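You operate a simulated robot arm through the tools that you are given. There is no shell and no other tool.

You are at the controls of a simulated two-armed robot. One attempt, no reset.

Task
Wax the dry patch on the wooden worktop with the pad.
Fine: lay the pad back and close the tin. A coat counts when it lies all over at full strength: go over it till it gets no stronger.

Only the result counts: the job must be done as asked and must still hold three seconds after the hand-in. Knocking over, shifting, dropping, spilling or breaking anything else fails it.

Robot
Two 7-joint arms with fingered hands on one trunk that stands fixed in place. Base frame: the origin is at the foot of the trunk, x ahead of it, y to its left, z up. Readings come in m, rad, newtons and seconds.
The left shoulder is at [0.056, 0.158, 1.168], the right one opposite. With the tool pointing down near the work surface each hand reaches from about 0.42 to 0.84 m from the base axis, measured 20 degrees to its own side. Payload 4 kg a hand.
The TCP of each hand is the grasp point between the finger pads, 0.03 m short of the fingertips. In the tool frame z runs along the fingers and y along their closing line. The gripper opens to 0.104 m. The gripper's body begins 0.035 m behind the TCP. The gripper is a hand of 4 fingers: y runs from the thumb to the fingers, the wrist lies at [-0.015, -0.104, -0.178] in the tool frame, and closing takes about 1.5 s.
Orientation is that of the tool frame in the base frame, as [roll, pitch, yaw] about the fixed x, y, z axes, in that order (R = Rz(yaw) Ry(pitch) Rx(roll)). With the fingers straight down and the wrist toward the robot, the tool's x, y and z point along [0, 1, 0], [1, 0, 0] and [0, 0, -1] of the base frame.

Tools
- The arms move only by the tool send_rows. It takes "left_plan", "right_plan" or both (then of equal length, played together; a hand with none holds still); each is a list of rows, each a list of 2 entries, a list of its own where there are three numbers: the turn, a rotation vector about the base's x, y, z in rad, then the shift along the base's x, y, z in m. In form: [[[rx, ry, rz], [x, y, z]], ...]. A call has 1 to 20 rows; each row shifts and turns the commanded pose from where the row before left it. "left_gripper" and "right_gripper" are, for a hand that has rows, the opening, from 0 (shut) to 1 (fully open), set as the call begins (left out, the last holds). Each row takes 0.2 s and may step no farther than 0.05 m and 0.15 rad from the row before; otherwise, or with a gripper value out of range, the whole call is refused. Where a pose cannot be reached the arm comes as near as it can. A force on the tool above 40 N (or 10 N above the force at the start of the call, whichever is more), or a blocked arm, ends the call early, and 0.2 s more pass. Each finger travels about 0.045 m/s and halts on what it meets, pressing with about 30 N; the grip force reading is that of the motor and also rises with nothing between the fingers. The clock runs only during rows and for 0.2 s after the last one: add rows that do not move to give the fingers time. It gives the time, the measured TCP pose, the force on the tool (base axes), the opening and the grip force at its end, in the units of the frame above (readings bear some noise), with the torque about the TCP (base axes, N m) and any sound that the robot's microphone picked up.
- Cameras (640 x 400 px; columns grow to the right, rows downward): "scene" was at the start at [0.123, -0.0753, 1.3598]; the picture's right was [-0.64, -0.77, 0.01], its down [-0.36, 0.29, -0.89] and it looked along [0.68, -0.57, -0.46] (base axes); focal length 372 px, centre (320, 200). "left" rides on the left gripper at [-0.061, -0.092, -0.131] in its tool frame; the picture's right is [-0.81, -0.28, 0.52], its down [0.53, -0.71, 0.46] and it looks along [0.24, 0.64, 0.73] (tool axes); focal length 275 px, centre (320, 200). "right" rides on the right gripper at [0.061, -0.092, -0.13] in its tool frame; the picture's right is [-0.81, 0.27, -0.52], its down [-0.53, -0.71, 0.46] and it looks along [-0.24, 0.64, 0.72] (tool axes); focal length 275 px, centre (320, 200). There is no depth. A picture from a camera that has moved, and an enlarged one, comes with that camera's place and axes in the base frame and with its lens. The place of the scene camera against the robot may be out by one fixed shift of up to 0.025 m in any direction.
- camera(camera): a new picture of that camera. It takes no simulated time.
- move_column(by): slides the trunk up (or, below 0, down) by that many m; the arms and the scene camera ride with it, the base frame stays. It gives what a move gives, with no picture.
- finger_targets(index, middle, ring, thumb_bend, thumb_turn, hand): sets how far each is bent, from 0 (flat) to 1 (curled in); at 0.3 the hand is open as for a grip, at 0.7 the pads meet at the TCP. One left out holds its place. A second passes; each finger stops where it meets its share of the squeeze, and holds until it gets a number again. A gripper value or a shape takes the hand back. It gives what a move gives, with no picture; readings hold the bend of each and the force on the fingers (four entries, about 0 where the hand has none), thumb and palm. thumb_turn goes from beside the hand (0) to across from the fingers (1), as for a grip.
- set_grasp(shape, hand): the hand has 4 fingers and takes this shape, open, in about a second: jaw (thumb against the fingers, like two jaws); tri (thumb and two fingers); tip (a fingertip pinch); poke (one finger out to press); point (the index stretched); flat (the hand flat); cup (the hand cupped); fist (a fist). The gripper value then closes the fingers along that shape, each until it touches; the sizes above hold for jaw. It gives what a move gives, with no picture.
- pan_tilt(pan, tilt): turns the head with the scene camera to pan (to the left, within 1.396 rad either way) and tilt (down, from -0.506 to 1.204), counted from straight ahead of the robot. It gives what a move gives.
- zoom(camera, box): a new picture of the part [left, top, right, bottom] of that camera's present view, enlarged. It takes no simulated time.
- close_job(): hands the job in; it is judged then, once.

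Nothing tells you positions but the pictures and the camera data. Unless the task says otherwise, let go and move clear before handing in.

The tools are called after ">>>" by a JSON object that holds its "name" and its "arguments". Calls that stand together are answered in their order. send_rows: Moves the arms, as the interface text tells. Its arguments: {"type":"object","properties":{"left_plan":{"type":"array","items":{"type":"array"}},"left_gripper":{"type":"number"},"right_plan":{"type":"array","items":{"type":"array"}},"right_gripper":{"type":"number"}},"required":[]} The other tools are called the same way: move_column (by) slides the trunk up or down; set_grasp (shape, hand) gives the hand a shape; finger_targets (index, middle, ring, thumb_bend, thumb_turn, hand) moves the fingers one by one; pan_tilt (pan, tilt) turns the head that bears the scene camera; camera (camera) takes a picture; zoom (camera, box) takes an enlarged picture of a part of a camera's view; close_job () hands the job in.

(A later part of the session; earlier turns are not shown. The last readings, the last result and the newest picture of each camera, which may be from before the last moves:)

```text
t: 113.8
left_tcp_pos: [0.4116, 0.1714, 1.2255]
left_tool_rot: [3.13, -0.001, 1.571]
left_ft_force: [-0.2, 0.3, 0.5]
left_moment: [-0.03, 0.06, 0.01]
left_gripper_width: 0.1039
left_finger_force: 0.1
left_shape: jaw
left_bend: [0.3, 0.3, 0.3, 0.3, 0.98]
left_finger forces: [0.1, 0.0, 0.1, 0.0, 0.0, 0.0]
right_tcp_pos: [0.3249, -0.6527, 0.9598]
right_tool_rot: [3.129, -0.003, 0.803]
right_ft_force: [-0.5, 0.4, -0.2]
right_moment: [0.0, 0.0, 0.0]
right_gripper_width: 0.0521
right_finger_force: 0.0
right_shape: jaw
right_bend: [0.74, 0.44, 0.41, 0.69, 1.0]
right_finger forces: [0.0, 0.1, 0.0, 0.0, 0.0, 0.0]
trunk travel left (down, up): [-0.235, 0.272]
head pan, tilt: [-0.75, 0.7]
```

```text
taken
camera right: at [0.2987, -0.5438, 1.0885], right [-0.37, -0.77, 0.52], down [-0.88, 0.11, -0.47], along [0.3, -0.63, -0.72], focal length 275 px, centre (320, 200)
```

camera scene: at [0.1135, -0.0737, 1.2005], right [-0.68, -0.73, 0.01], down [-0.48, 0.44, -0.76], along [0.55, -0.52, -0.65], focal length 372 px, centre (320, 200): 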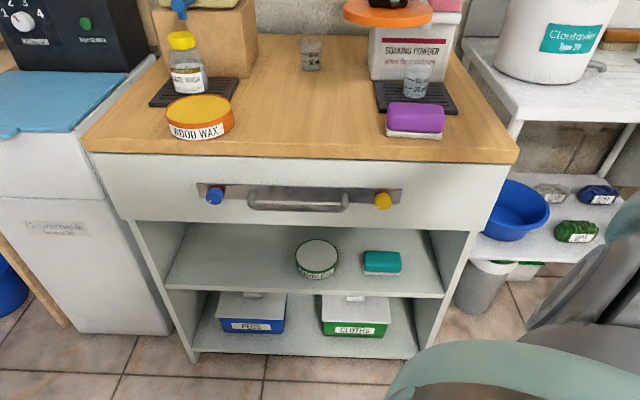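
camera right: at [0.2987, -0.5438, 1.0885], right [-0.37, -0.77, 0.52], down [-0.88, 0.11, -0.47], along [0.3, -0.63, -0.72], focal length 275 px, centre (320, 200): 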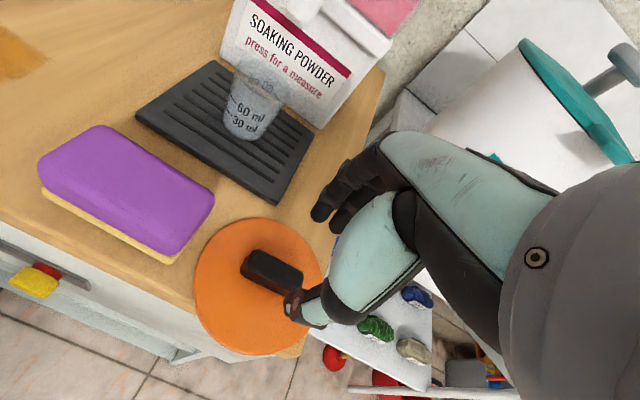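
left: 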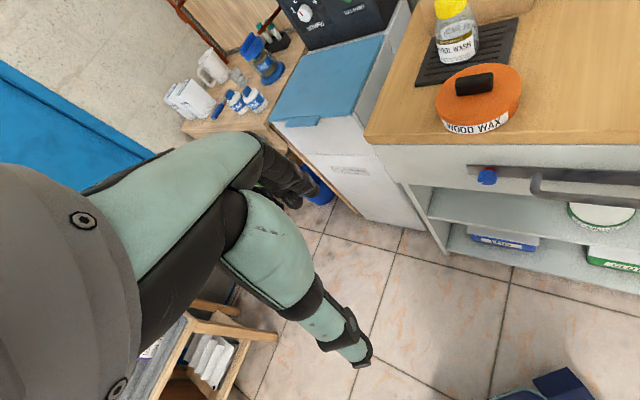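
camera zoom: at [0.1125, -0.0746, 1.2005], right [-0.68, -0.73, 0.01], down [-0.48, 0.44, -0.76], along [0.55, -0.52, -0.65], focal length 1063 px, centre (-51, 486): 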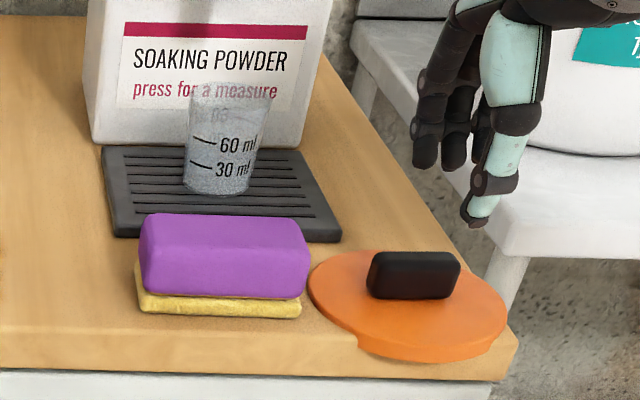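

The lid hasn't moved and the hand is at the same place as when I released it. Descending onto the knob.

>>> {"name": "send_rows", "arguments": {"right_plan": [[[0, 0, 0], [0, 0, -0.02]], [[0, 0, 0], [0, 0, -0.02]], [[0, 0, 0], [0, 0, -0.012]], [[0, 0, 0], [0, 0, -0.006]], [[0, 0, 0], [0, 0, -0.003]], [[0, 0, 0], [0, 0, 0]]]}}

>>> {"name": "zoom", "arguments": {"camera": "scene", "box": [430, 70, 530, 150]}}

>>> {"name": "zoom", "arguments": {"camera": "right", "box": [180, 160, 420, 380]}}

```text
t: 115.2
left_tcp_pos: [0.4112, 0.1719, 1.2245]
left_tool_rot: [3.131, -0.001, 1.573]
left_ft_force: [-0.2, 0.1, 0.0]
left_moment: [0.01, 0.01, 0.0]
left_gripper_width: 0.1041
left_finger_force: 0.0
left_shape: jaw
left_bend: [0.3, 0.3, 0.3, 0.3, 0.98]
left_finger forces: [0.0, 0.1, 0.0, 0.1, 0.0, 0.1]
right_tcp_pos: [0.3273, -0.6539, 0.8992]
right_tool_rot: [3.128, -0.003, 0.801]
right_ft_force: [-0.2, 0.1, 1.4]
right_moment: [0.02, 0.0, 0.01]
right_gripper_width: 0.0523
right_finger_force: 0.1
right_shape: jaw
right_bend: [0.74, 0.44, 0.41, 0.69, 1.0]
right_finger forces: [0.0, 0.1, 0.1, 0.0, 0.0, 0.0]
trunk travel left (down, up): [-0.235, 0.272]
head pan, tilt: [-0.75, 0.7]
```

```text
5.00 times, centred on (480, 110) of scene
camera zoom: at [0.1125, -0.0747, 1.2005], right [-0.68, -0.73, 0.01], down [-0.48, 0.44, -0.76], along [0.55, -0.52, -0.65], focal length 1860 px, centre (-480, 650)
```

zoom: 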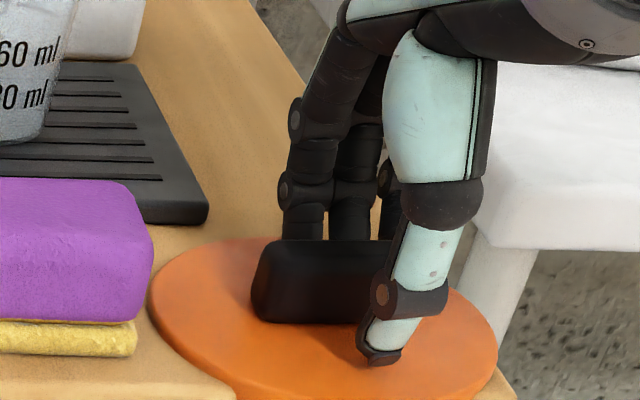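

```text
1.82 times, centred on (300, 270) of right
camera zoom: at [0.2991, -0.5444, 1.0279], right [-0.37, -0.77, 0.52], down [-0.88, 0.11, -0.47], along [0.3, -0.63, -0.72], focal length 500 px, centre (356, 73)
```

zoom: 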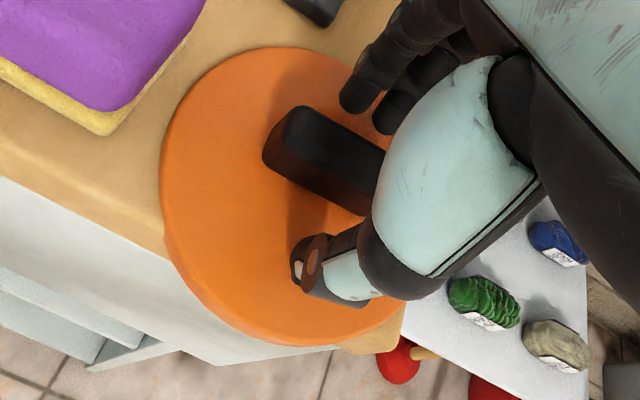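

The thumb tip is just above the lid beside the knob. Closing.

>>> {"name": "send_rows", "arguments": {"right_plan": [[[0, 0, 0], [0, 0, 0]], [[0, 0, 0], [0, 0, 0]], [[0, 0, 0], [0, 0, 0]], [[0, 0, 0], [0, 0, 0]], [[0, 0, 0], [0, 0, 0]], [[0, 0, 0], [0, 0, 0]]], "right_gripper": 0}}

>>> {"name": "zoom", "arguments": {"camera": "right", "box": [180, 160, 420, 380]}}

>>> {"name": "zoom", "arguments": {"camera": "scene", "box": [430, 70, 530, 150]}}

```text
t: 116.6
left_tcp_pos: [0.4115, 0.1716, 1.2256]
left_tool_rot: [3.128, 0.0, 1.572]
left_ft_force: [0.5, -1.0, 0.1]
left_moment: [0.0, 0.03, 0.03]
left_gripper_width: 0.1038
left_finger_force: 0.0
left_shape: jaw
left_bend: [0.3, 0.3, 0.3, 0.3, 0.98]
left_finger forces: [0.0, 0.1, 0.0, 0.0, 0.1, 0.1]
right_tcp_pos: [0.3266, -0.6534, 0.899]
right_tool_rot: [3.129, -0.004, 0.801]
right_ft_force: [-0.4, 1.1, 1.1]
right_moment: [-0.04, -0.03, 0.02]
right_gripper_width: 0.0153
right_finger_force: 30.0
right_shape: jaw
right_bend: [0.72, 0.61, 0.68, 0.75, 1.0]
right_finger forces: [16.6, 8.9, 0.1, 0.0, 25.9, 0.0]
trunk travel left (down, up): [-0.235, 0.272]
head pan, tilt: [-0.75, 0.7]
```

```text
1.82 times, centred on (300, 270) of right
camera zoom: at [0.2991, -0.5444, 1.0281], right [-0.37, -0.77, 0.52], down [-0.88, 0.11, -0.47], along [0.3, -0.63, -0.72], focal length 500 px, centre (356, 73)
```

zoom: 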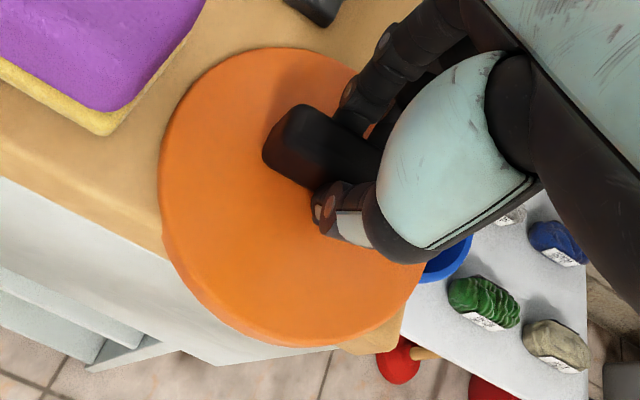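

```text
5.00 times, centred on (480, 110) of scene
camera zoom: at [0.1125, -0.0746, 1.2005], right [-0.68, -0.73, 0.01], down [-0.48, 0.44, -0.76], along [0.55, -0.52, -0.65], focal length 1860 px, centre (-480, 650)
```

zoom: 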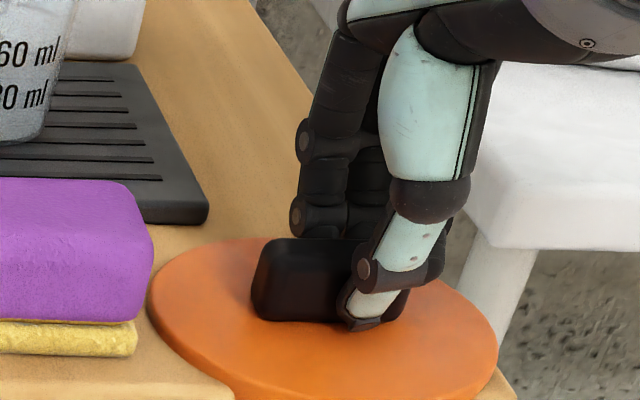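

The knob is gripped again. I'll lift the lid and carry it back over the tin.

>>> {"name": "send_rows", "arguments": {"right_plan": [[[0, 0, 0], [0, 0, 0.01]], [[0, 0, 0], [0, 0, 0.03]], [[0, 0, 0], [0, 0, 0.03]], [[0, 0, 0], [0, 0, 0.03]], [[0, 0, 0], [0.0317, 0.0311, 0]], [[0, 0, 0], [0.0317, 0.0311, 0]], [[0, 0, 0], [0.0317, 0.0311, 0]], [[0, 0, 0], [0.0317, 0.0311, 0]], [[0, 0, 0], [0.0317, 0.0311, 0]], [[0, 0, 0], [0.0317, 0.0311, 0]], [[0, 0, 0], [0.0317, 0.0311, 0]], [[0, 0, 0], [0.0317, 0.0311, 0]], [[0, 0, 0], [0.0317, 0.0311, 0]], [[0, 0, 0], [0.0317, 0.0311, 0]], [[0, 0, 0], [0.0317, 0.0311, 0]], [[0, 0, 0], [0, 0, 0]]]}}

>>> {"name": "zoom", "arguments": {"camera": "scene", "box": [130, 20, 290, 160]}}

>>> {"name": "camera", "arguments": {"camera": "right"}}

>>> {"name": "zoom", "arguments": {"camera": "scene", "box": [360, 30, 540, 170]}}

```text
t: 120.0
left_tcp_pos: [0.4095, 0.1708, 1.2271]
left_tool_rot: [3.128, 0.001, 1.574]
left_ft_force: [-0.7, -0.4, 0.1]
left_moment: [0.02, -0.01, -0.01]
left_gripper_width: 0.1038
left_finger_force: 0.1
left_shape: jaw
left_bend: [0.3, 0.3, 0.3, 0.3, 0.98]
left_finger forces: [0.0, 0.1, 0.0, 0.0, 0.1, 0.1]
right_tcp_pos: [0.6726, -0.3108, 0.9987]
right_tool_rot: [3.127, -0.006, 0.802]
right_ft_force: [-0.3, -0.3, -0.1]
right_moment: [0.0, -0.04, 0.02]
right_gripper_width: 0.0151
right_finger_force: 29.6
right_shape: jaw
right_bend: [0.72, 0.61, 0.68, 0.75, 1.0]
right_finger forces: [16.9, 9.0, 0.0, 0.0, 25.7, 0.0]
trunk travel left (down, up): [-0.235, 0.272]
head pan, tilt: [-0.75, 0.7]
```

```text
2.86 times, centred on (210, 90) of scene
camera zoom: at [0.1115, -0.0744, 1.2007], right [-0.68, -0.73, 0.01], down [-0.48, 0.44, -0.76], along [0.55, -0.52, -0.65], focal length 1063 px, centre (634, 514)
```

zoom: 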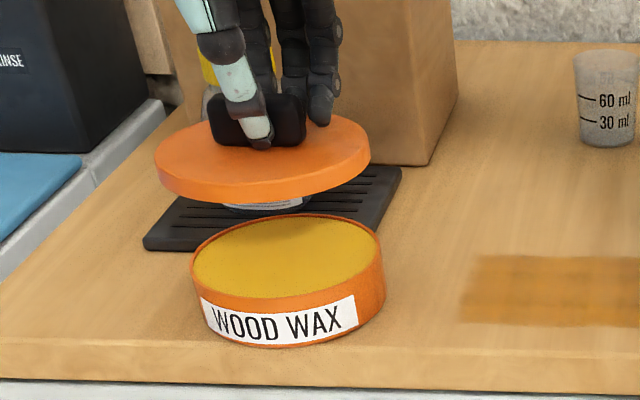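

```text
taken
camera right: at [0.646, -0.2014, 1.1263], right [-0.37, -0.77, 0.52], down [-0.88, 0.11, -0.47], along [0.3, -0.63, -0.72], focal length 275 px, centre (320, 200)
```

right: 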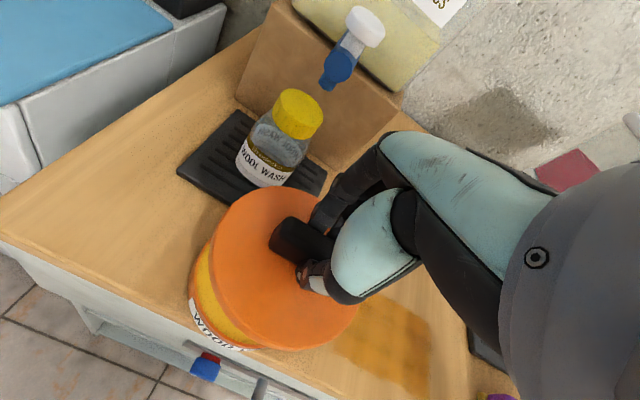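

```text
2.86 times, centred on (450, 100) of scene
camera zoom: at [0.1115, -0.0744, 1.2007], right [-0.68, -0.73, 0.01], down [-0.48, 0.44, -0.76], along [0.55, -0.52, -0.65], focal length 1063 px, centre (-51, 486)
```

zoom: 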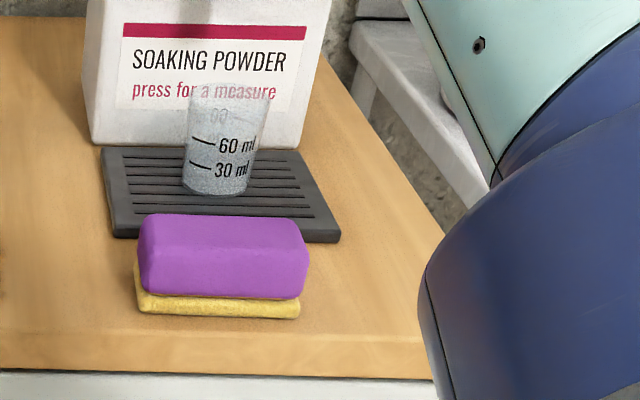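

Compare alignment just above the tin, at the same height as when I first lifted the lid.

>>> {"name": "send_rows", "arguments": {"right_plan": [[[0, 0, 0], [0.0015, 0, -0.02]], [[0, 0, 0], [0, 0, -0.02]], [[0, 0, 0], [0, 0, -0.006]], [[0, 0, 0], [0, 0, 0]]]}}

>>> {"name": "zoom", "arguments": {"camera": "scene", "box": [150, 50, 290, 170]}}

>>> {"name": "zoom", "arguments": {"camera": "right", "box": [180, 160, 420, 380]}}

```text
t: 121.0
left_tcp_pos: [0.4115, 0.1721, 1.2245]
left_tool_rot: [3.129, 0.002, 1.574]
left_ft_force: [0.5, -0.2, -0.4]
left_moment: [-0.03, -0.02, -0.01]
left_gripper_width: 0.1041
left_finger_force: 0.1
left_shape: jaw
left_bend: [0.3, 0.3, 0.3, 0.3, 0.98]
left_finger forces: [0.0, 0.0, 0.0, 0.1, 0.0, 0.0]
right_tcp_pos: [0.6759, -0.3113, 0.9512]
right_tool_rot: [3.128, -0.005, 0.802]
right_ft_force: [1.2, 0.0, -0.4]
right_moment: [-0.01, 0.02, 0.0]
right_gripper_width: 0.015
right_finger_force: 30.1
right_shape: jaw
right_bend: [0.72, 0.61, 0.68, 0.75, 1.0]
right_finger forces: [17.0, 8.9, 0.1, 0.0, 25.7, 0.0]
trunk travel left (down, up): [-0.235, 0.272]
head pan, tilt: [-0.75, 0.7]
```

```text
3.33 times, centred on (220, 110) of scene
camera zoom: at [0.1131, -0.0746, 1.2005], right [-0.68, -0.73, 0.01], down [-0.48, 0.44, -0.76], along [0.55, -0.52, -0.65], focal length 1240 px, centre (653, 500)
```

zoom: 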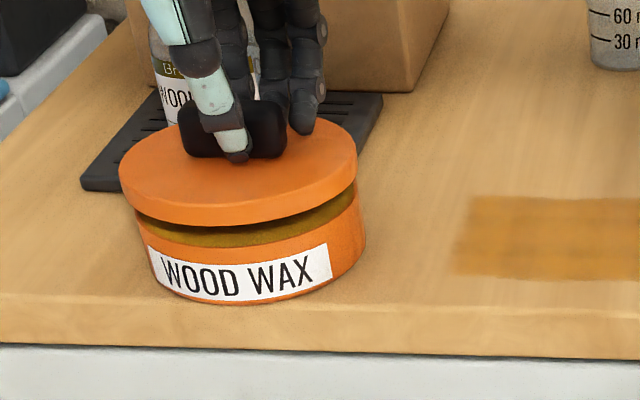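

```text
1.82 times, centred on (300, 270) of right
camera zoom: at [0.6492, -0.2022, 1.0801], right [-0.37, -0.77, 0.52], down [-0.88, 0.11, -0.47], along [0.3, -0.63, -0.72], focal length 500 px, centre (356, 73)
```

zoom: 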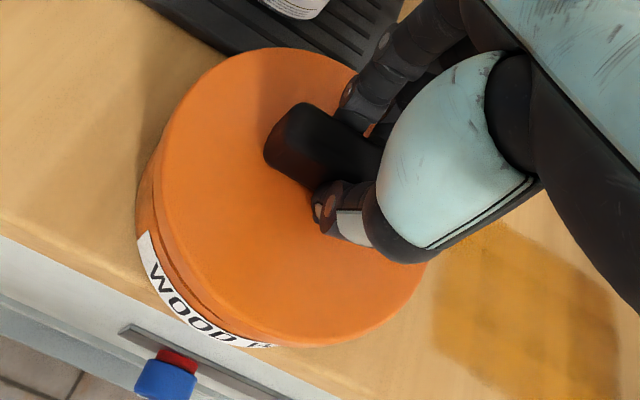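

Alignment matches the original lift-off almost exactly. Lowering the lid onto the tin.

>>> {"name": "send_rows", "arguments": {"right_plan": [[[0, 0, 0], [0, 0, -0.005]], [[0, 0, 0], [0, 0, -0.005]], [[0, 0, 0], [0, 0, -0.003]], [[0, 0, 0], [0, 0, -0.002]], [[0, 0, 0], [0, 0, 0]]]}}

>>> {"name": "zoom", "arguments": {"camera": "scene", "box": [150, 50, 290, 170]}}

>>> {"name": "zoom", "arguments": {"camera": "right", "box": [180, 160, 420, 380]}}

```text
t: 122.2
left_tcp_pos: [0.4098, 0.1722, 1.2253]
left_tool_rot: [3.131, 0.0, 1.573]
left_ft_force: [0.1, -0.7, 0.3]
left_moment: [-0.01, -0.03, -0.05]
left_gripper_width: 0.1038
left_finger_force: 0.1
left_shape: jaw
left_bend: [0.3, 0.3, 0.3, 0.3, 0.98]
left_finger forces: [0.0, 0.0, 0.0, 0.0, 0.0, 0.0]
right_tcp_pos: [0.6749, -0.3103, 0.9362]
right_tool_rot: [3.127, -0.004, 0.803]
right_ft_force: [-0.1, 0.4, 0.0]
right_moment: [0.01, -0.05, 0.02]
right_gripper_width: 0.0151
right_finger_force: 30.2
right_shape: jaw
right_bend: [0.72, 0.61, 0.68, 0.75, 1.0]
right_finger forces: [17.0, 8.9, 0.0, 0.0, 25.7, 0.0]
trunk travel left (down, up): [-0.235, 0.272]
head pan, tilt: [-0.75, 0.7]
```

```text
3.33 times, centred on (220, 110) of scene
camera zoom: at [0.113, -0.0747, 1.2005], right [-0.68, -0.73, 0.01], down [-0.48, 0.44, -0.76], along [0.55, -0.52, -0.65], focal length 1240 px, centre (653, 500)
```

zoom: 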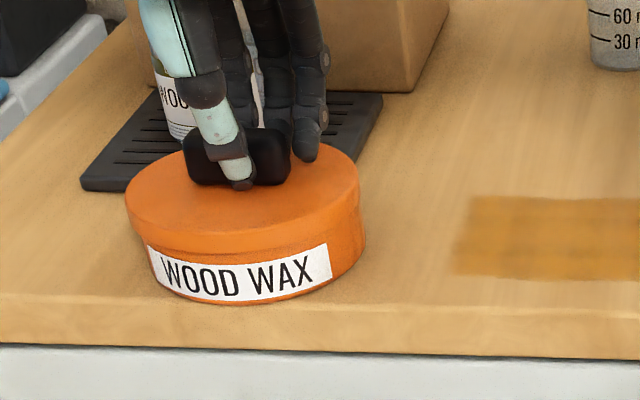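

```text
1.82 times, centred on (300, 270) of right
camera zoom: at [0.6485, -0.201, 1.0661], right [-0.37, -0.77, 0.52], down [-0.88, 0.11, -0.47], along [0.3, -0.63, -0.72], focal length 500 px, centre (356, 73)
```

zoom: 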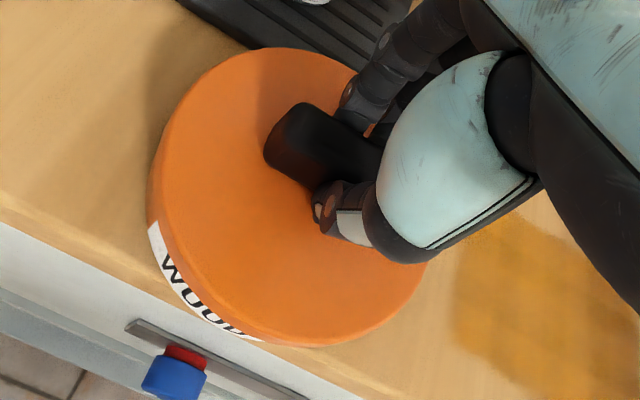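

About 3–4 mm to go before it's seated. I'll press down gently.

>>> {"name": "send_rows", "arguments": {"right_plan": [[[0, 0, 0], [-0.0007, -0.0007, -0.002]], [[0, 0, 0], [0, 0, -0.0015]], [[0, 0, 0], [0, 0, -0.0015]], [[0, 0, 0], [0, 0, 0]]]}}

>>> {"name": "zoom", "arguments": {"camera": "scene", "box": [150, 50, 290, 170]}}

```text
t: 123.2
left_tcp_pos: [0.4104, 0.1727, 1.2261]
left_tool_rot: [3.129, 0.0, 1.573]
left_ft_force: [0.3, 0.3, -0.3]
left_moment: [-0.02, -0.01, 0.0]
left_gripper_width: 0.1039
left_finger_force: 0.0
left_shape: jaw
left_bend: [0.3, 0.3, 0.3, 0.3, 0.98]
left_finger forces: [0.0, 0.1, 0.0, 0.0, 0.0, 0.1]
right_tcp_pos: [0.6753, -0.3114, 0.9326]
right_tool_rot: [3.127, -0.003, 0.801]
right_ft_force: [0.0, 1.2, -0.7]
right_moment: [-0.02, -0.03, -0.01]
right_gripper_width: 0.0156
right_finger_force: 30.0
right_shape: jaw
right_bend: [0.72, 0.61, 0.68, 0.75, 1.0]
right_finger forces: [16.8, 8.9, 0.1, 0.0, 25.8, 0.0]
trunk travel left (down, up): [-0.235, 0.272]
head pan, tilt: [-0.75, 0.7]
```

```text
3.33 times, centred on (220, 110) of scene
camera zoom: at [0.113, -0.0746, 1.2005], right [-0.68, -0.73, 0.01], down [-0.48, 0.44, -0.76], along [0.55, -0.52, -0.65], focal length 1240 px, centre (653, 500)
```

zoom: 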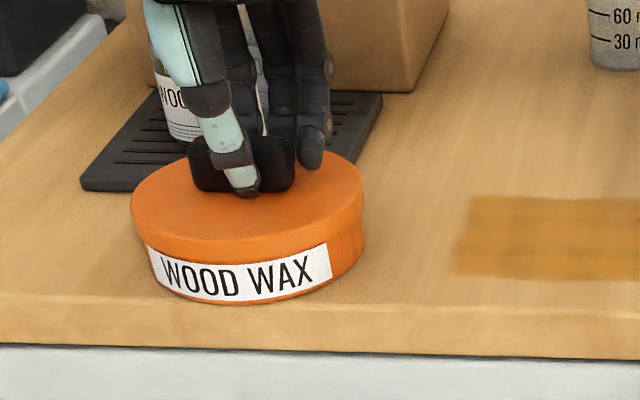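

It looks exactly like the closed state at the start. I'll press a little to make sure it's seated.

>>> {"name": "send_rows", "arguments": {"right_plan": [[[0, 0, 0], [0, 0, -0.0015]], [[0, 0, 0], [0, 0, -0.0015]], [[0, 0, 0], [0, 0, 0]]]}}

>>> {"name": "zoom", "arguments": {"camera": "scene", "box": [150, 50, 290, 170]}}

```text
t: 124.0
left_tcp_pos: [0.4112, 0.173, 1.2253]
left_tool_rot: [3.128, 0.002, 1.573]
left_ft_force: [0.6, -0.1, 0.4]
left_moment: [0.0, 0.01, -0.02]
left_gripper_width: 0.1038
left_finger_force: 0.2
left_shape: jaw
left_bend: [0.3, 0.3, 0.3, 0.3, 0.98]
left_finger forces: [0.0, 0.1, 0.0, 0.1, 0.0, 0.0]
right_tcp_pos: [0.6741, -0.3114, 0.9313]
right_tool_rot: [3.126, -0.006, 0.799]
right_ft_force: [1.8, -0.4, 5.2]
right_moment: [-0.07, -0.11, 0.03]
right_gripper_width: 0.0151
right_finger_force: 30.0
right_shape: jaw
right_bend: [0.72, 0.61, 0.68, 0.75, 1.0]
right_finger forces: [18.4, 10.3, 0.1, 0.0, 27.3, 0.0]
trunk travel left (down, up): [-0.235, 0.272]
head pan, tilt: [-0.75, 0.7]
```

```text
3.33 times, centred on (220, 110) of scene
camera zoom: at [0.1127, -0.0744, 1.2006], right [-0.68, -0.73, 0.01], down [-0.48, 0.44, -0.76], along [0.55, -0.52, -0.65], focal length 1240 px, centre (653, 500)
```

zoom: 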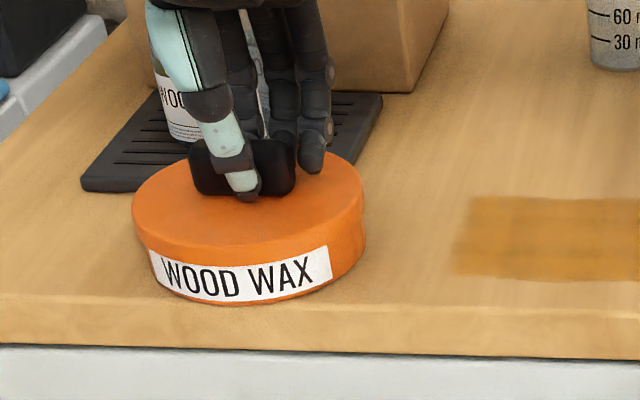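

It's seated, with contact at about 5 N. Opening it had made a snap, so I'll press more firmly in case the lid snaps shut.

>>> {"name": "send_rows", "arguments": {"right_plan": [[[0, 0, 0], [0, 0, -0.0015]], [[0, 0, 0], [0, 0, -0.0015]], [[0, 0, 0], [0, 0, 0]]]}}

```text
t: 124.8
left_tcp_pos: [0.409, 0.1725, 1.2255]
left_tool_rot: [3.127, 0.0, 1.572]
left_ft_force: [-0.5, -0.6, 0.1]
left_moment: [-0.02, -0.02, -0.02]
left_gripper_width: 0.1038
left_finger_force: 0.0
left_shape: jaw
left_bend: [0.3, 0.3, 0.3, 0.3, 0.98]
left_finger forces: [0.1, 0.1, 0.0, 0.0, 0.1, 0.0]
right_tcp_pos: [0.6741, -0.3115, 0.9302]
right_tool_rot: [3.12, -0.007, 0.801]
right_ft_force: [3.0, -0.2, 18.0]
right_moment: [-0.11, -0.18, 0.05]
right_gripper_width: 0.0161
right_finger_force: 30.3
right_shape: jaw
right_bend: [0.72, 0.61, 0.68, 0.75, 1.0]
right_finger forces: [19.9, 11.8, 0.0, 0.1, 29.0, 0.1]
trunk travel left (down, up): [-0.235, 0.272]
head pan, tilt: [-0.75, 0.7]
```

>>> {"name": "send_rows", "arguments": {"right_plan": [[[0, 0, 0], [0, 0, -0.0015]], [[0, 0, 0], [0, 0, -0.0015]], [[0, 0, 0], [0, 0, 0]]]}}

>>> {"name": "zoom", "arguments": {"camera": "scene", "box": [150, 50, 290, 170]}}

```text
t: 125.6
left_tcp_pos: [0.4077, 0.1735, 1.2275]
left_tool_rot: [3.128, 0.003, 1.572]
left_ft_force: [-0.3, 0.3, -0.4]
left_moment: [-0.02, -0.01, 0.0]
left_gripper_width: 0.1039
left_finger_force: 0.2
left_shape: jaw
left_bend: [0.3, 0.3, 0.3, 0.3, 0.98]
left_finger forces: [0.0, 0.1, 0.0, 0.1, 0.0, 0.0]
right_tcp_pos: [0.673, -0.3107, 0.9289]
right_tool_rot: [3.122, -0.009, 0.802]
right_ft_force: [5.0, -1.9, 29.8]
right_moment: [-0.18, -0.32, 0.05]
right_gripper_width: 0.017
right_finger_force: 29.9
right_shape: jaw
right_bend: [0.73, 0.6, 0.68, 0.76, 1.0]
right_finger forces: [22.0, 13.5, 0.0, 0.0, 29.7, 0.1]
trunk travel left (down, up): [-0.235, 0.272]
head pan, tilt: [-0.75, 0.7]
```

```text
3.33 times, centred on (220, 110) of scene
camera zoom: at [0.1098, -0.0733, 1.201], right [-0.68, -0.73, 0.01], down [-0.48, 0.44, -0.76], along [0.55, -0.52, -0.65], focal length 1240 px, centre (653, 500)
```

zoom: 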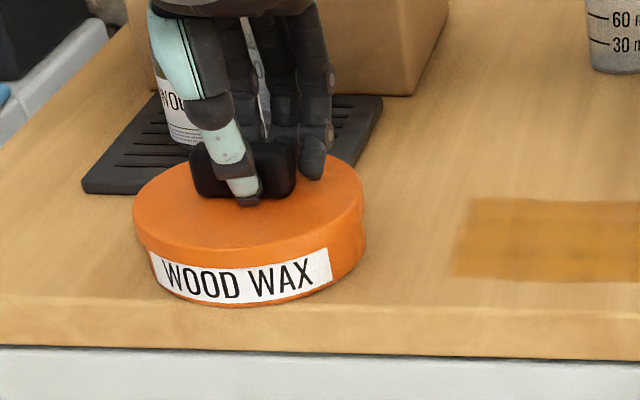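

Firmly seated and level. I'll relax the pressure and release the knob.

>>> {"name": "send_rows", "arguments": {"right_plan": [[[0, 0, 0], [0, 0, 0.003]], [[0, 0, 0], [0, 0, 0.003]], [[0, 0, 0], [0, 0, 0]]]}}

>>> {"name": "send_rows", "arguments": {"right_plan": [[[0, 0, 0], [0, 0, 0]], [[0, 0, 0], [0, 0, 0]], [[0, 0, 0], [0, 0, 0]], [[0, 0, 0], [0, 0, 0]], [[0, 0, 0], [0, 0, 0]]], "right_gripper": 0.55}}

>>> {"name": "zoom", "arguments": {"camera": "scene", "box": [150, 50, 290, 170]}}

```text
t: 126.4
left_tcp_pos: [0.4104, 0.1724, 1.2265]
left_tool_rot: [3.129, 0.0, 1.571]
left_ft_force: [0.2, -0.7, -0.2]
left_moment: [0.02, 0.04, 0.01]
left_gripper_width: 0.104
left_finger_force: 0.1
left_shape: jaw
left_bend: [0.3, 0.3, 0.3, 0.3, 0.98]
left_finger forces: [0.0, 0.0, 0.0, 0.0, 0.0, 0.1]
right_tcp_pos: [0.6745, -0.3115, 0.9302]
right_tool_rot: [3.127, -0.004, 0.804]
right_ft_force: [6.0, 0.5, 14.3]
right_moment: [-0.12, -0.24, 0.07]
right_gripper_width: 0.0168
right_finger_force: 29.9
right_shape: jaw
right_bend: [0.73, 0.6, 0.68, 0.76, 1.0]
right_finger forces: [20.3, 11.6, 0.0, 0.1, 28.6, 0.0]
trunk travel left (down, up): [-0.235, 0.272]
head pan, tilt: [-0.75, 0.7]
```

```text
t: 127.6
left_tcp_pos: [0.4111, 0.1717, 1.226]
left_tool_rot: [3.129, 0.0, 1.572]
left_ft_force: [-0.3, -0.6, 0.6]
left_moment: [-0.01, 0.01, 0.02]
left_gripper_width: 0.1041
left_finger_force: 0.1
left_shape: jaw
left_bend: [0.3, 0.3, 0.3, 0.3, 0.98]
left_finger forces: [0.0, 0.1, 0.0, 0.1, 0.0, 0.1]
right_tcp_pos: [0.6747, -0.3125, 0.9294]
right_tool_rot: [3.128, -0.002, 0.803]
right_ft_force: [-0.3, -0.3, 0.2]
right_moment: [0.03, 0.02, 0.0]
right_gripper_width: 0.0567
right_finger_force: 0.0
right_shape: jaw
right_bend: [0.74, 0.43, 0.39, 0.67, 1.0]
right_finger forces: [0.0, 0.0, 0.0, 0.1, 0.0, 0.0]
trunk travel left (down, up): [-0.235, 0.272]
head pan, tilt: [-0.75, 0.7]
```

```text
3.33 times, centred on (220, 110) of scene
camera zoom: at [0.113, -0.0746, 1.2005], right [-0.68, -0.73, 0.01], down [-0.48, 0.44, -0.76], along [0.55, -0.52, -0.65], focal length 1240 px, centre (653, 500)
```

zoom: 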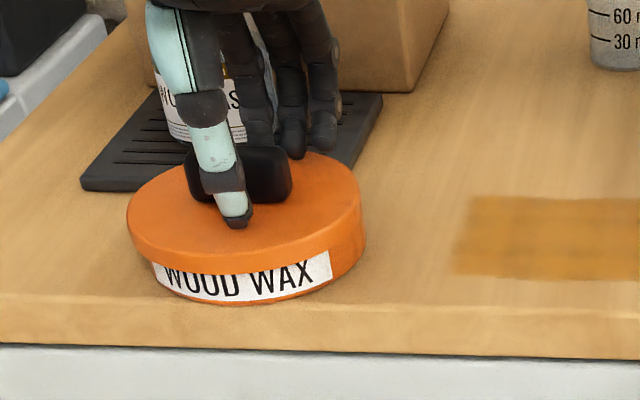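

The lid settled differently after release: its rim now covers part of the label. I'll rise clear and look closely before deciding.

>>> {"name": "send_rows", "arguments": {"right_plan": [[[0, 0, 0], [0, 0, 0.01]], [[0, 0, 0], [0, 0, 0.02]], [[0, 0, 0], [0, 0, 0.03]], [[0, 0, 0], [-0.02, -0.02, 0.03]], [[0, 0, 0], [-0.03, -0.03, 0]], [[0, 0, 0], [0, 0, 0]]]}}

>>> {"name": "zoom", "arguments": {"camera": "scene", "box": [150, 70, 250, 150]}}

>>> {"name": "camera", "arguments": {"camera": "right"}}

```text
t: 129.0
left_tcp_pos: [0.4135, 0.1735, 1.225]
left_tool_rot: [3.131, 0.0, 1.574]
left_ft_force: [-0.1, -0.9, -0.3]
left_moment: [-0.04, -0.01, 0.02]
left_gripper_width: 0.104
left_finger_force: 0.0
left_shape: jaw
left_bend: [0.3, 0.3, 0.3, 0.3, 0.98]
left_finger forces: [0.0, 0.1, 0.1, 0.0, 0.0, 0.0]
right_tcp_pos: [0.6264, -0.3612, 1.0171]
right_tool_rot: [3.127, -0.002, 0.801]
right_ft_force: [0.3, 0.6, 0.0]
right_moment: [-0.01, 0.01, -0.04]
right_gripper_width: 0.0566
right_finger_force: 0.1
right_shape: jaw
right_bend: [0.74, 0.43, 0.39, 0.67, 1.0]
right_finger forces: [0.0, 0.0, 0.0, 0.1, 0.1, 0.0]
trunk travel left (down, up): [-0.235, 0.272]
head pan, tilt: [-0.75, 0.7]
```

```text
5.00 times, centred on (200, 110) of scene
camera zoom: at [0.1141, -0.0737, 1.2004], right [-0.68, -0.73, 0.01], down [-0.48, 0.44, -0.76], along [0.55, -0.52, -0.65], focal length 1860 px, centre (920, 650)
```

zoom: 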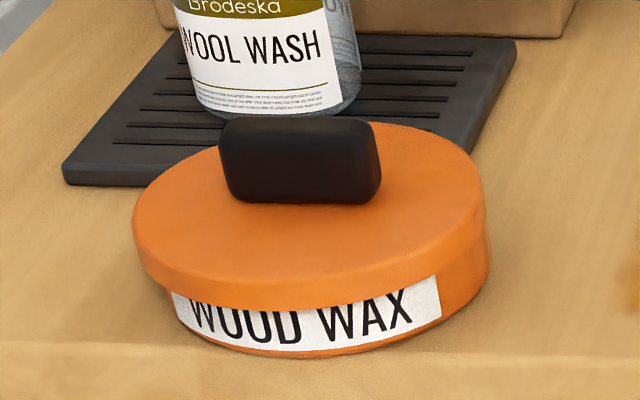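

```text
taken
camera right: at [0.5996, -0.2518, 1.147], right [-0.37, -0.77, 0.52], down [-0.88, 0.11, -0.47], along [0.3, -0.63, -0.72], focal length 275 px, centre (320, 200)
```

right: 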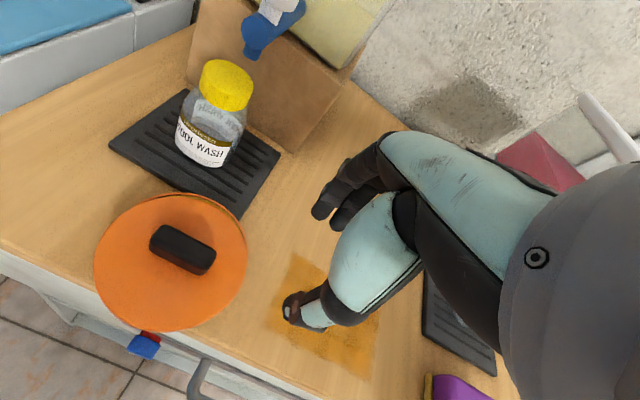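

The lid ended up shifted a few millimetres toward the front, with the rim showing at the back. I'll measure the offset, then re-seat it.

>>> {"name": "zoom", "arguments": {"camera": "right", "box": [80, 170, 280, 350]}}

>>> {"name": "zoom", "arguments": {"camera": "scene", "box": [165, 85, 240, 145]}}

```text
2.22 times, centred on (180, 260) of right
camera zoom: at [0.5996, -0.2518, 1.147], right [-0.37, -0.77, 0.52], down [-0.88, 0.11, -0.47], along [0.3, -0.63, -0.72], focal length 612 px, centre (631, 67)
```

zoom: 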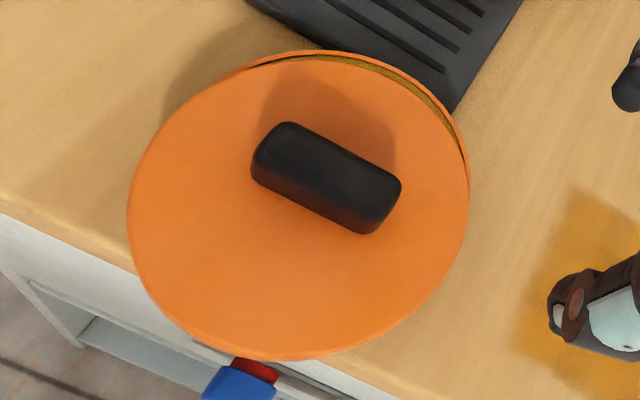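

```text
6.67 times, centred on (202, 115) of scene
camera zoom: at [0.1141, -0.0737, 1.2004], right [-0.68, -0.73, 0.01], down [-0.48, 0.44, -0.76], along [0.55, -0.52, -0.65], focal length 2479 px, centre (1103, 767)
```

zoom: 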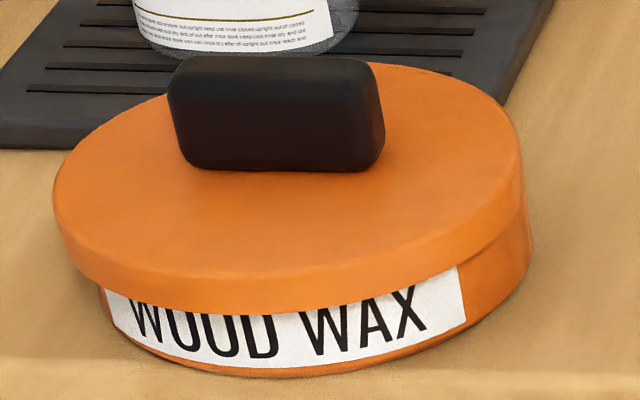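

The lid is about 5–6 mm too far toward the front. I'll re-grip the knob, lift, correct the centring and set it down again.

>>> {"name": "send_rows", "arguments": {"right_plan": [[[0, 0, 0], [0.022, 0.026, 0]], [[0, 0, 0], [0.0222, 0.0265, 0]], [[0, 0, 0], [0, 0, -0.03]], [[0, 0, 0], [0, 0, -0.03]], [[0, 0, 0], [0, 0, -0.017]], [[0, 0, 0], [0, 0, -0.006]], [[0, 0, 0], [0, 0, 0]]]}}

>>> {"name": "zoom", "arguments": {"camera": "scene", "box": [150, 50, 290, 170]}}

>>> {"name": "zoom", "arguments": {"camera": "right", "box": [180, 160, 420, 380]}}

```text
t: 130.6
left_tcp_pos: [0.411, 0.1716, 1.2254]
left_tool_rot: [3.129, -0.001, 1.572]
left_ft_force: [-0.1, -0.3, 0.0]
left_moment: [-0.01, 0.0, 0.03]
left_gripper_width: 0.1039
left_finger_force: 0.0
left_shape: jaw
left_bend: [0.3, 0.3, 0.3, 0.3, 0.98]
left_finger forces: [0.1, 0.0, 0.0, 0.0, 0.1, 0.0]
right_tcp_pos: [0.6691, -0.3104, 0.9373]
right_tool_rot: [3.127, -0.004, 0.802]
right_ft_force: [1.3, 0.0, 0.4]
right_moment: [-0.02, 0.0, -0.01]
right_gripper_width: 0.057
right_finger_force: 0.1
right_shape: jaw
right_bend: [0.74, 0.43, 0.39, 0.67, 1.0]
right_finger forces: [0.0, 0.0, 0.0, 0.1, 0.1, 0.0]
trunk travel left (down, up): [-0.235, 0.272]
head pan, tilt: [-0.75, 0.7]
```

```text
3.33 times, centred on (220, 110) of scene
camera zoom: at [0.1133, -0.0748, 1.2005], right [-0.68, -0.73, 0.01], down [-0.48, 0.44, -0.76], along [0.55, -0.52, -0.65], focal length 1240 px, centre (653, 500)
```

zoom: 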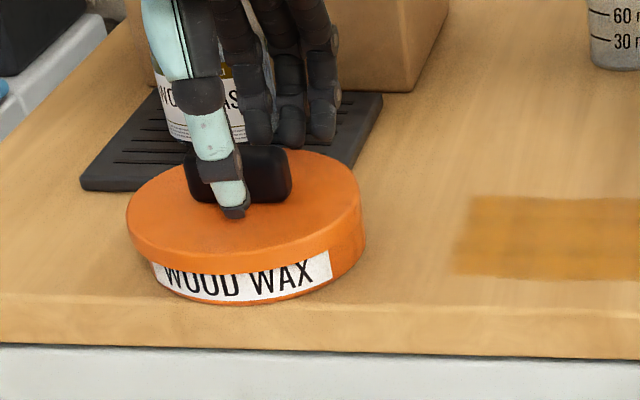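

```text
1.82 times, centred on (300, 270) of right
camera zoom: at [0.6424, -0.2005, 1.066], right [-0.37, -0.77, 0.52], down [-0.88, 0.11, -0.47], along [0.3, -0.63, -0.72], focal length 500 px, centre (356, 73)
```

zoom: 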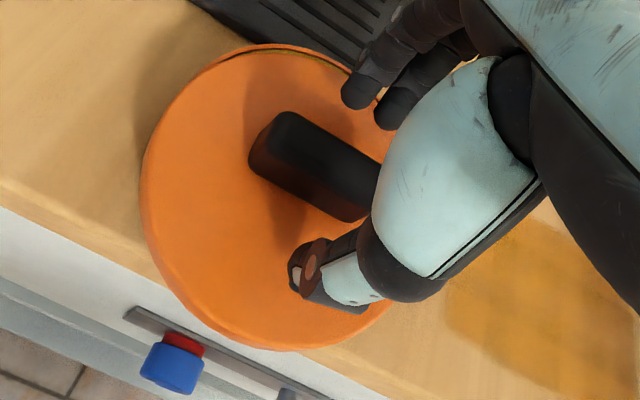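

>>> {"name": "send_rows", "arguments": {"right_plan": [[[0, 0, 0], [0.003, 0.003, -0.004]], [[0, 0, 0], [0, 0, -0.003]], [[0, 0, 0], [0, 0, 0]]]}}

>>> {"name": "send_rows", "arguments": {"right_plan": [[[0, 0, 0], [0, 0, 0]], [[0, 0, 0], [0, 0, 0]], [[0, 0, 0], [0, 0, 0]], [[0, 0, 0], [0, 0, 0]], [[0, 0, 0], [0, 0, 0]], [[0, 0, 0], [0, 0, 0]]], "right_gripper": 0}}

>>> {"name": "zoom", "arguments": {"camera": "scene", "box": [150, 50, 290, 170]}}

>>> {"name": "zoom", "arguments": {"camera": "right", "box": [180, 160, 420, 380]}}

```text
t: 131.4
left_tcp_pos: [0.4113, 0.1728, 1.2254]
left_tool_rot: [3.129, 0.0, 1.573]
left_ft_force: [1.4, -0.3, 0.2]
left_moment: [-0.01, 0.01, 0.02]
left_gripper_width: 0.1039
left_finger_force: 0.1
left_shape: jaw
left_bend: [0.3, 0.3, 0.3, 0.3, 0.98]
left_finger forces: [0.0, 0.0, 0.0, 0.0, 0.1, 0.1]
right_tcp_pos: [0.6715, -0.3078, 0.9282]
right_tool_rot: [3.127, -0.004, 0.802]
right_ft_force: [0.0, -0.1, 1.0]
right_moment: [0.04, 0.02, -0.04]
right_gripper_width: 0.0569
right_finger_force: 0.0
right_shape: jaw
right_bend: [0.74, 0.43, 0.39, 0.67, 1.0]
right_finger forces: [0.0, 0.0, 0.0, 0.1, 0.1, 0.1]
trunk travel left (down, up): [-0.235, 0.272]
head pan, tilt: [-0.75, 0.7]
```

```text
t: 132.8
left_tcp_pos: [0.4115, 0.1721, 1.2263]
left_tool_rot: [3.132, 0.0, 1.574]
left_ft_force: [-0.3, 0.1, -0.5]
left_moment: [-0.02, -0.03, 0.03]
left_gripper_width: 0.1037
left_finger_force: 0.3
left_shape: jaw
left_bend: [0.3, 0.3, 0.3, 0.3, 0.98]
left_finger forces: [0.1, 0.0, 0.1, 0.0, 0.0, 0.1]
right_tcp_pos: [0.6728, -0.3063, 0.9309]
right_tool_rot: [3.127, -0.004, 0.801]
right_ft_force: [0.6, -0.1, 0.6]
right_moment: [0.0, 0.02, 0.01]
right_gripper_width: 0.0145
right_finger_force: 29.8
right_shape: jaw
right_bend: [0.72, 0.62, 0.69, 0.75, 1.0]
right_finger forces: [16.7, 9.0, 0.1, 0.1, 25.9, 0.1]
trunk travel left (down, up): [-0.235, 0.272]
head pan, tilt: [-0.75, 0.7]
```

```text
3.33 times, centred on (220, 110) of scene
camera zoom: at [0.1129, -0.0746, 1.2005], right [-0.68, -0.73, 0.01], down [-0.48, 0.44, -0.76], along [0.55, -0.52, -0.65], focal length 1240 px, centre (653, 500)
```

zoom: 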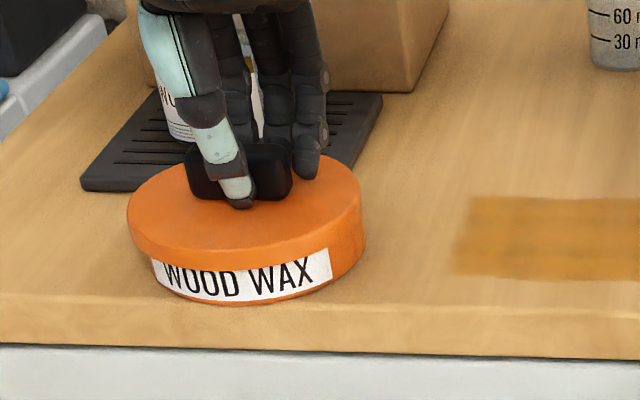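

```text
1.82 times, centred on (300, 270) of right
camera zoom: at [0.6451, -0.1975, 1.059], right [-0.37, -0.77, 0.52], down [-0.88, 0.11, -0.47], along [0.3, -0.63, -0.72], focal length 500 px, centre (356, 73)
```

zoom: 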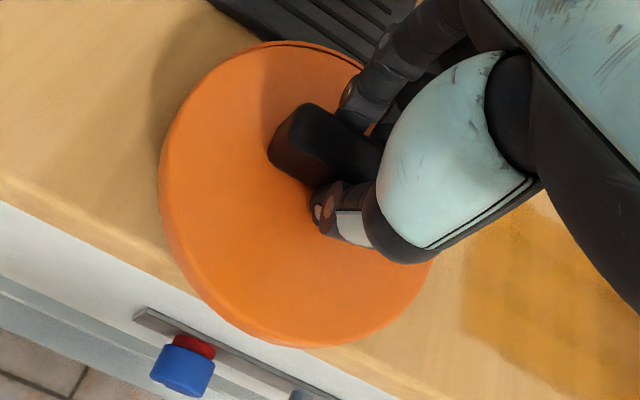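

Gripped. I'll lift a little, move 5 mm inward (+n) and 1 mm right, and look at the fit.

>>> {"name": "send_rows", "arguments": {"right_plan": [[[0, 0, 0], [0, 0, 0.006]], [[0, 0, 0], [0, 0, 0.006]], [[0, 0, 0], [0.0036, -0.0035, 0]], [[0, 0, 0], [0, 0, 0]]]}}

>>> {"name": "zoom", "arguments": {"camera": "scene", "box": [150, 50, 290, 170]}}

>>> {"name": "zoom", "arguments": {"camera": "right", "box": [180, 160, 420, 380]}}

```text
t: 133.8
left_tcp_pos: [0.4105, 0.1715, 1.2254]
left_tool_rot: [3.129, 0.0, 1.573]
left_ft_force: [-0.5, -0.1, -0.3]
left_moment: [0.01, -0.02, 0.02]
left_gripper_width: 0.104
left_finger_force: 0.0
left_shape: jaw
left_bend: [0.3, 0.3, 0.3, 0.3, 0.98]
left_finger forces: [0.0, 0.0, 0.0, 0.1, 0.0, 0.0]
right_tcp_pos: [0.6753, -0.3104, 0.9425]
right_tool_rot: [3.128, -0.005, 0.8]
right_ft_force: [-0.2, -0.1, -1.1]
right_moment: [0.02, 0.0, -0.01]
right_gripper_width: 0.0148
right_finger_force: 30.0
right_shape: jaw
right_bend: [0.72, 0.62, 0.69, 0.75, 1.0]
right_finger forces: [16.9, 9.1, 0.0, 0.0, 26.2, 0.0]
trunk travel left (down, up): [-0.235, 0.272]
head pan, tilt: [-0.75, 0.7]
```

```text
3.33 times, centred on (220, 110) of scene
camera zoom: at [0.1129, -0.0745, 1.2005], right [-0.68, -0.73, 0.01], down [-0.48, 0.44, -0.76], along [0.55, -0.52, -0.65], focal length 1240 px, centre (653, 500)
```

zoom: 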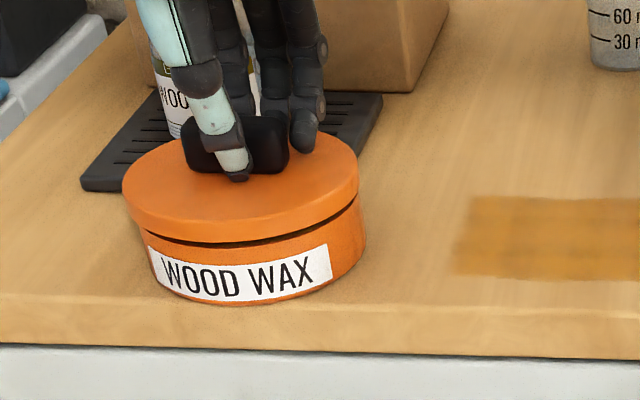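

```text
1.82 times, centred on (300, 270) of right
camera zoom: at [0.6488, -0.2004, 1.0712], right [-0.37, -0.77, 0.52], down [-0.88, 0.11, -0.47], along [0.3, -0.63, -0.72], focal length 500 px, centre (356, 73)
```

zoom: 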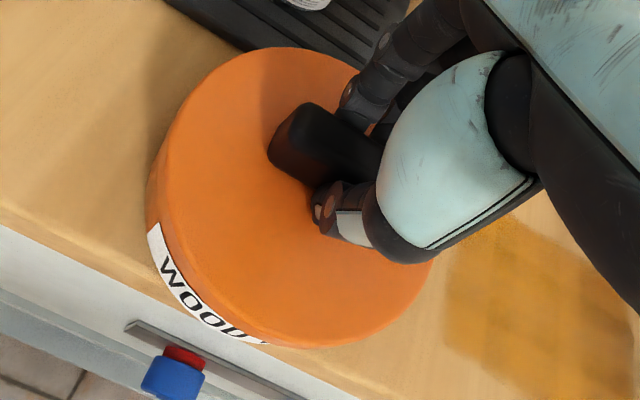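

Comparing both cameras with the reference views, the lid is still about 7 mm too far forward and sits slightly higher in the hand than in the first grip. I'll shift 7.5 mm inward and 1 mm right, then check.

>>> {"name": "send_rows", "arguments": {"right_plan": [[[0, 0, 0], [0.0024, -0.003, 0]], [[0, 0, 0], [0.0023, -0.003, 0]], [[0, 0, 0], [0, 0, 0]]]}}

>>> {"name": "zoom", "arguments": {"camera": "scene", "box": [150, 50, 290, 170]}}

>>> {"name": "zoom", "arguments": {"camera": "right", "box": [180, 160, 420, 380]}}

```text
t: 134.6
left_tcp_pos: [0.4114, 0.1718, 1.2246]
left_tool_rot: [3.131, 0.0, 1.573]
left_ft_force: [0.7, -0.2, 0.0]
left_moment: [0.0, 0.0, 0.02]
left_gripper_width: 0.1037
left_finger_force: 0.1
left_shape: jaw
left_bend: [0.3, 0.3, 0.3, 0.3, 0.98]
left_finger forces: [0.0, 0.0, 0.1, 0.1, 0.1, 0.1]
right_tcp_pos: [0.6797, -0.3162, 0.9418]
right_tool_rot: [3.128, -0.002, 0.802]
right_ft_force: [0.0, 0.2, -0.5]
right_moment: [-0.01, -0.02, -0.01]
right_gripper_width: 0.0149
right_finger_force: 30.4
right_shape: jaw
right_bend: [0.72, 0.62, 0.69, 0.75, 1.0]
right_finger forces: [16.9, 9.1, 0.0, 0.1, 26.0, 0.0]
trunk travel left (down, up): [-0.235, 0.272]
head pan, tilt: [-0.75, 0.7]
```

```text
3.33 times, centred on (220, 110) of scene
camera zoom: at [0.113, -0.0746, 1.2005], right [-0.68, -0.73, 0.01], down [-0.48, 0.44, -0.76], along [0.55, -0.52, -0.65], focal length 1240 px, centre (653, 500)
```

zoom: 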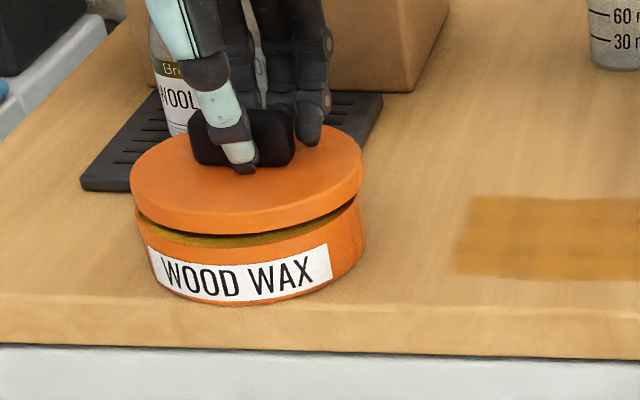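

```text
1.82 times, centred on (300, 270) of right
camera zoom: at [0.6537, -0.2067, 1.0712], right [-0.37, -0.77, 0.52], down [-0.88, 0.11, -0.47], along [0.3, -0.63, -0.72], focal length 500 px, centre (356, 73)
```

zoom: 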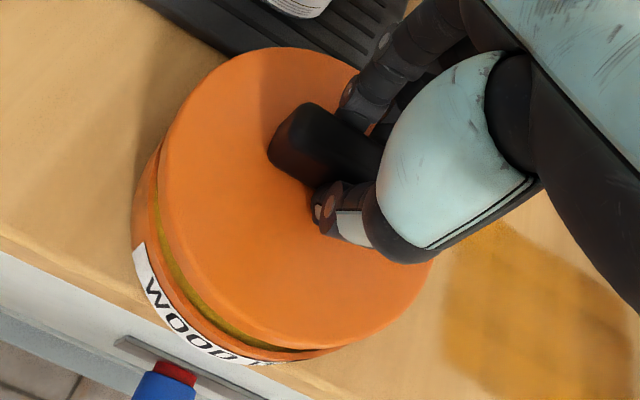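

It looks slightly overshot now, since wax shows at the front. I'll split the difference: back off 3 mm and 1 mm left, then probe downward for the lowest seating height.

>>> {"name": "send_rows", "arguments": {"right_plan": [[[0, 0, 0], [-0.0014, 0.0028, 0]], [[0, 0, 0], [0, 0, -0.004]], [[0, 0, 0], [0, 0, -0.003]], [[0, 0, 0], [0, 0, 0]]]}}

>>> {"name": "zoom", "arguments": {"camera": "scene", "box": [165, 80, 245, 150]}}

>>> {"name": "zoom", "arguments": {"camera": "right", "box": [180, 160, 420, 380]}}

```text
t: 135.6
left_tcp_pos: [0.4116, 0.172, 1.227]
left_tool_rot: [3.128, 0.0, 1.573]
left_ft_force: [-0.5, 0.3, 0.1]
left_moment: [0.03, -0.03, 0.01]
left_gripper_width: 0.1038
left_finger_force: 0.0
left_shape: jaw
left_bend: [0.3, 0.3, 0.3, 0.3, 0.98]
left_finger forces: [0.0, 0.0, 0.0, 0.0, 0.1, 0.1]
right_tcp_pos: [0.6801, -0.3123, 0.934]
right_tool_rot: [3.127, -0.003, 0.802]
right_ft_force: [-0.2, 0.1, -0.6]
right_moment: [-0.02, 0.02, 0.03]
right_gripper_width: 0.0153
right_finger_force: 29.7
right_shape: jaw
right_bend: [0.72, 0.62, 0.69, 0.75, 1.0]
right_finger forces: [17.0, 9.2, 0.0, 0.0, 26.2, 0.0]
trunk travel left (down, up): [-0.235, 0.272]
head pan, tilt: [-0.75, 0.7]
```

```text
5.71 times, centred on (205, 115) of scene
camera zoom: at [0.113, -0.0747, 1.2005], right [-0.68, -0.73, 0.01], down [-0.48, 0.44, -0.76], along [0.55, -0.52, -0.65], focal length 2125 px, centre (977, 686)
```

zoom: 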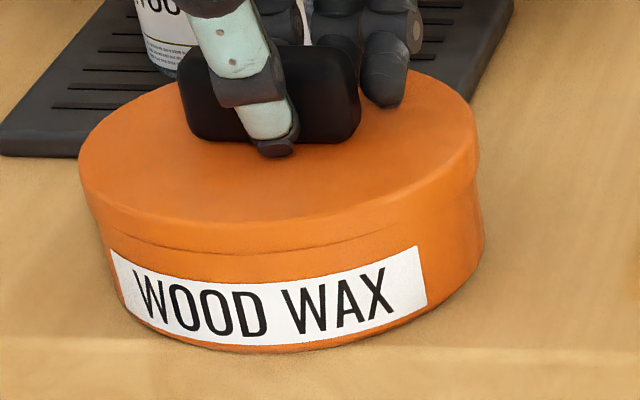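

```text
1.82 times, centred on (300, 270) of right
camera zoom: at [0.6529, -0.2039, 1.0633], right [-0.37, -0.77, 0.52], down [-0.88, 0.11, -0.47], along [0.3, -0.63, -0.72], focal length 500 px, centre (356, 73)
```

zoom: 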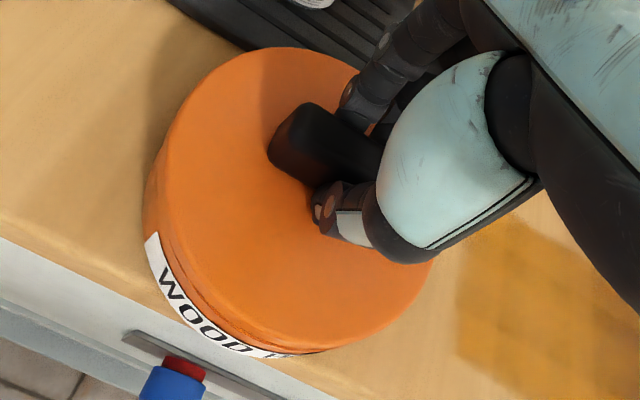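

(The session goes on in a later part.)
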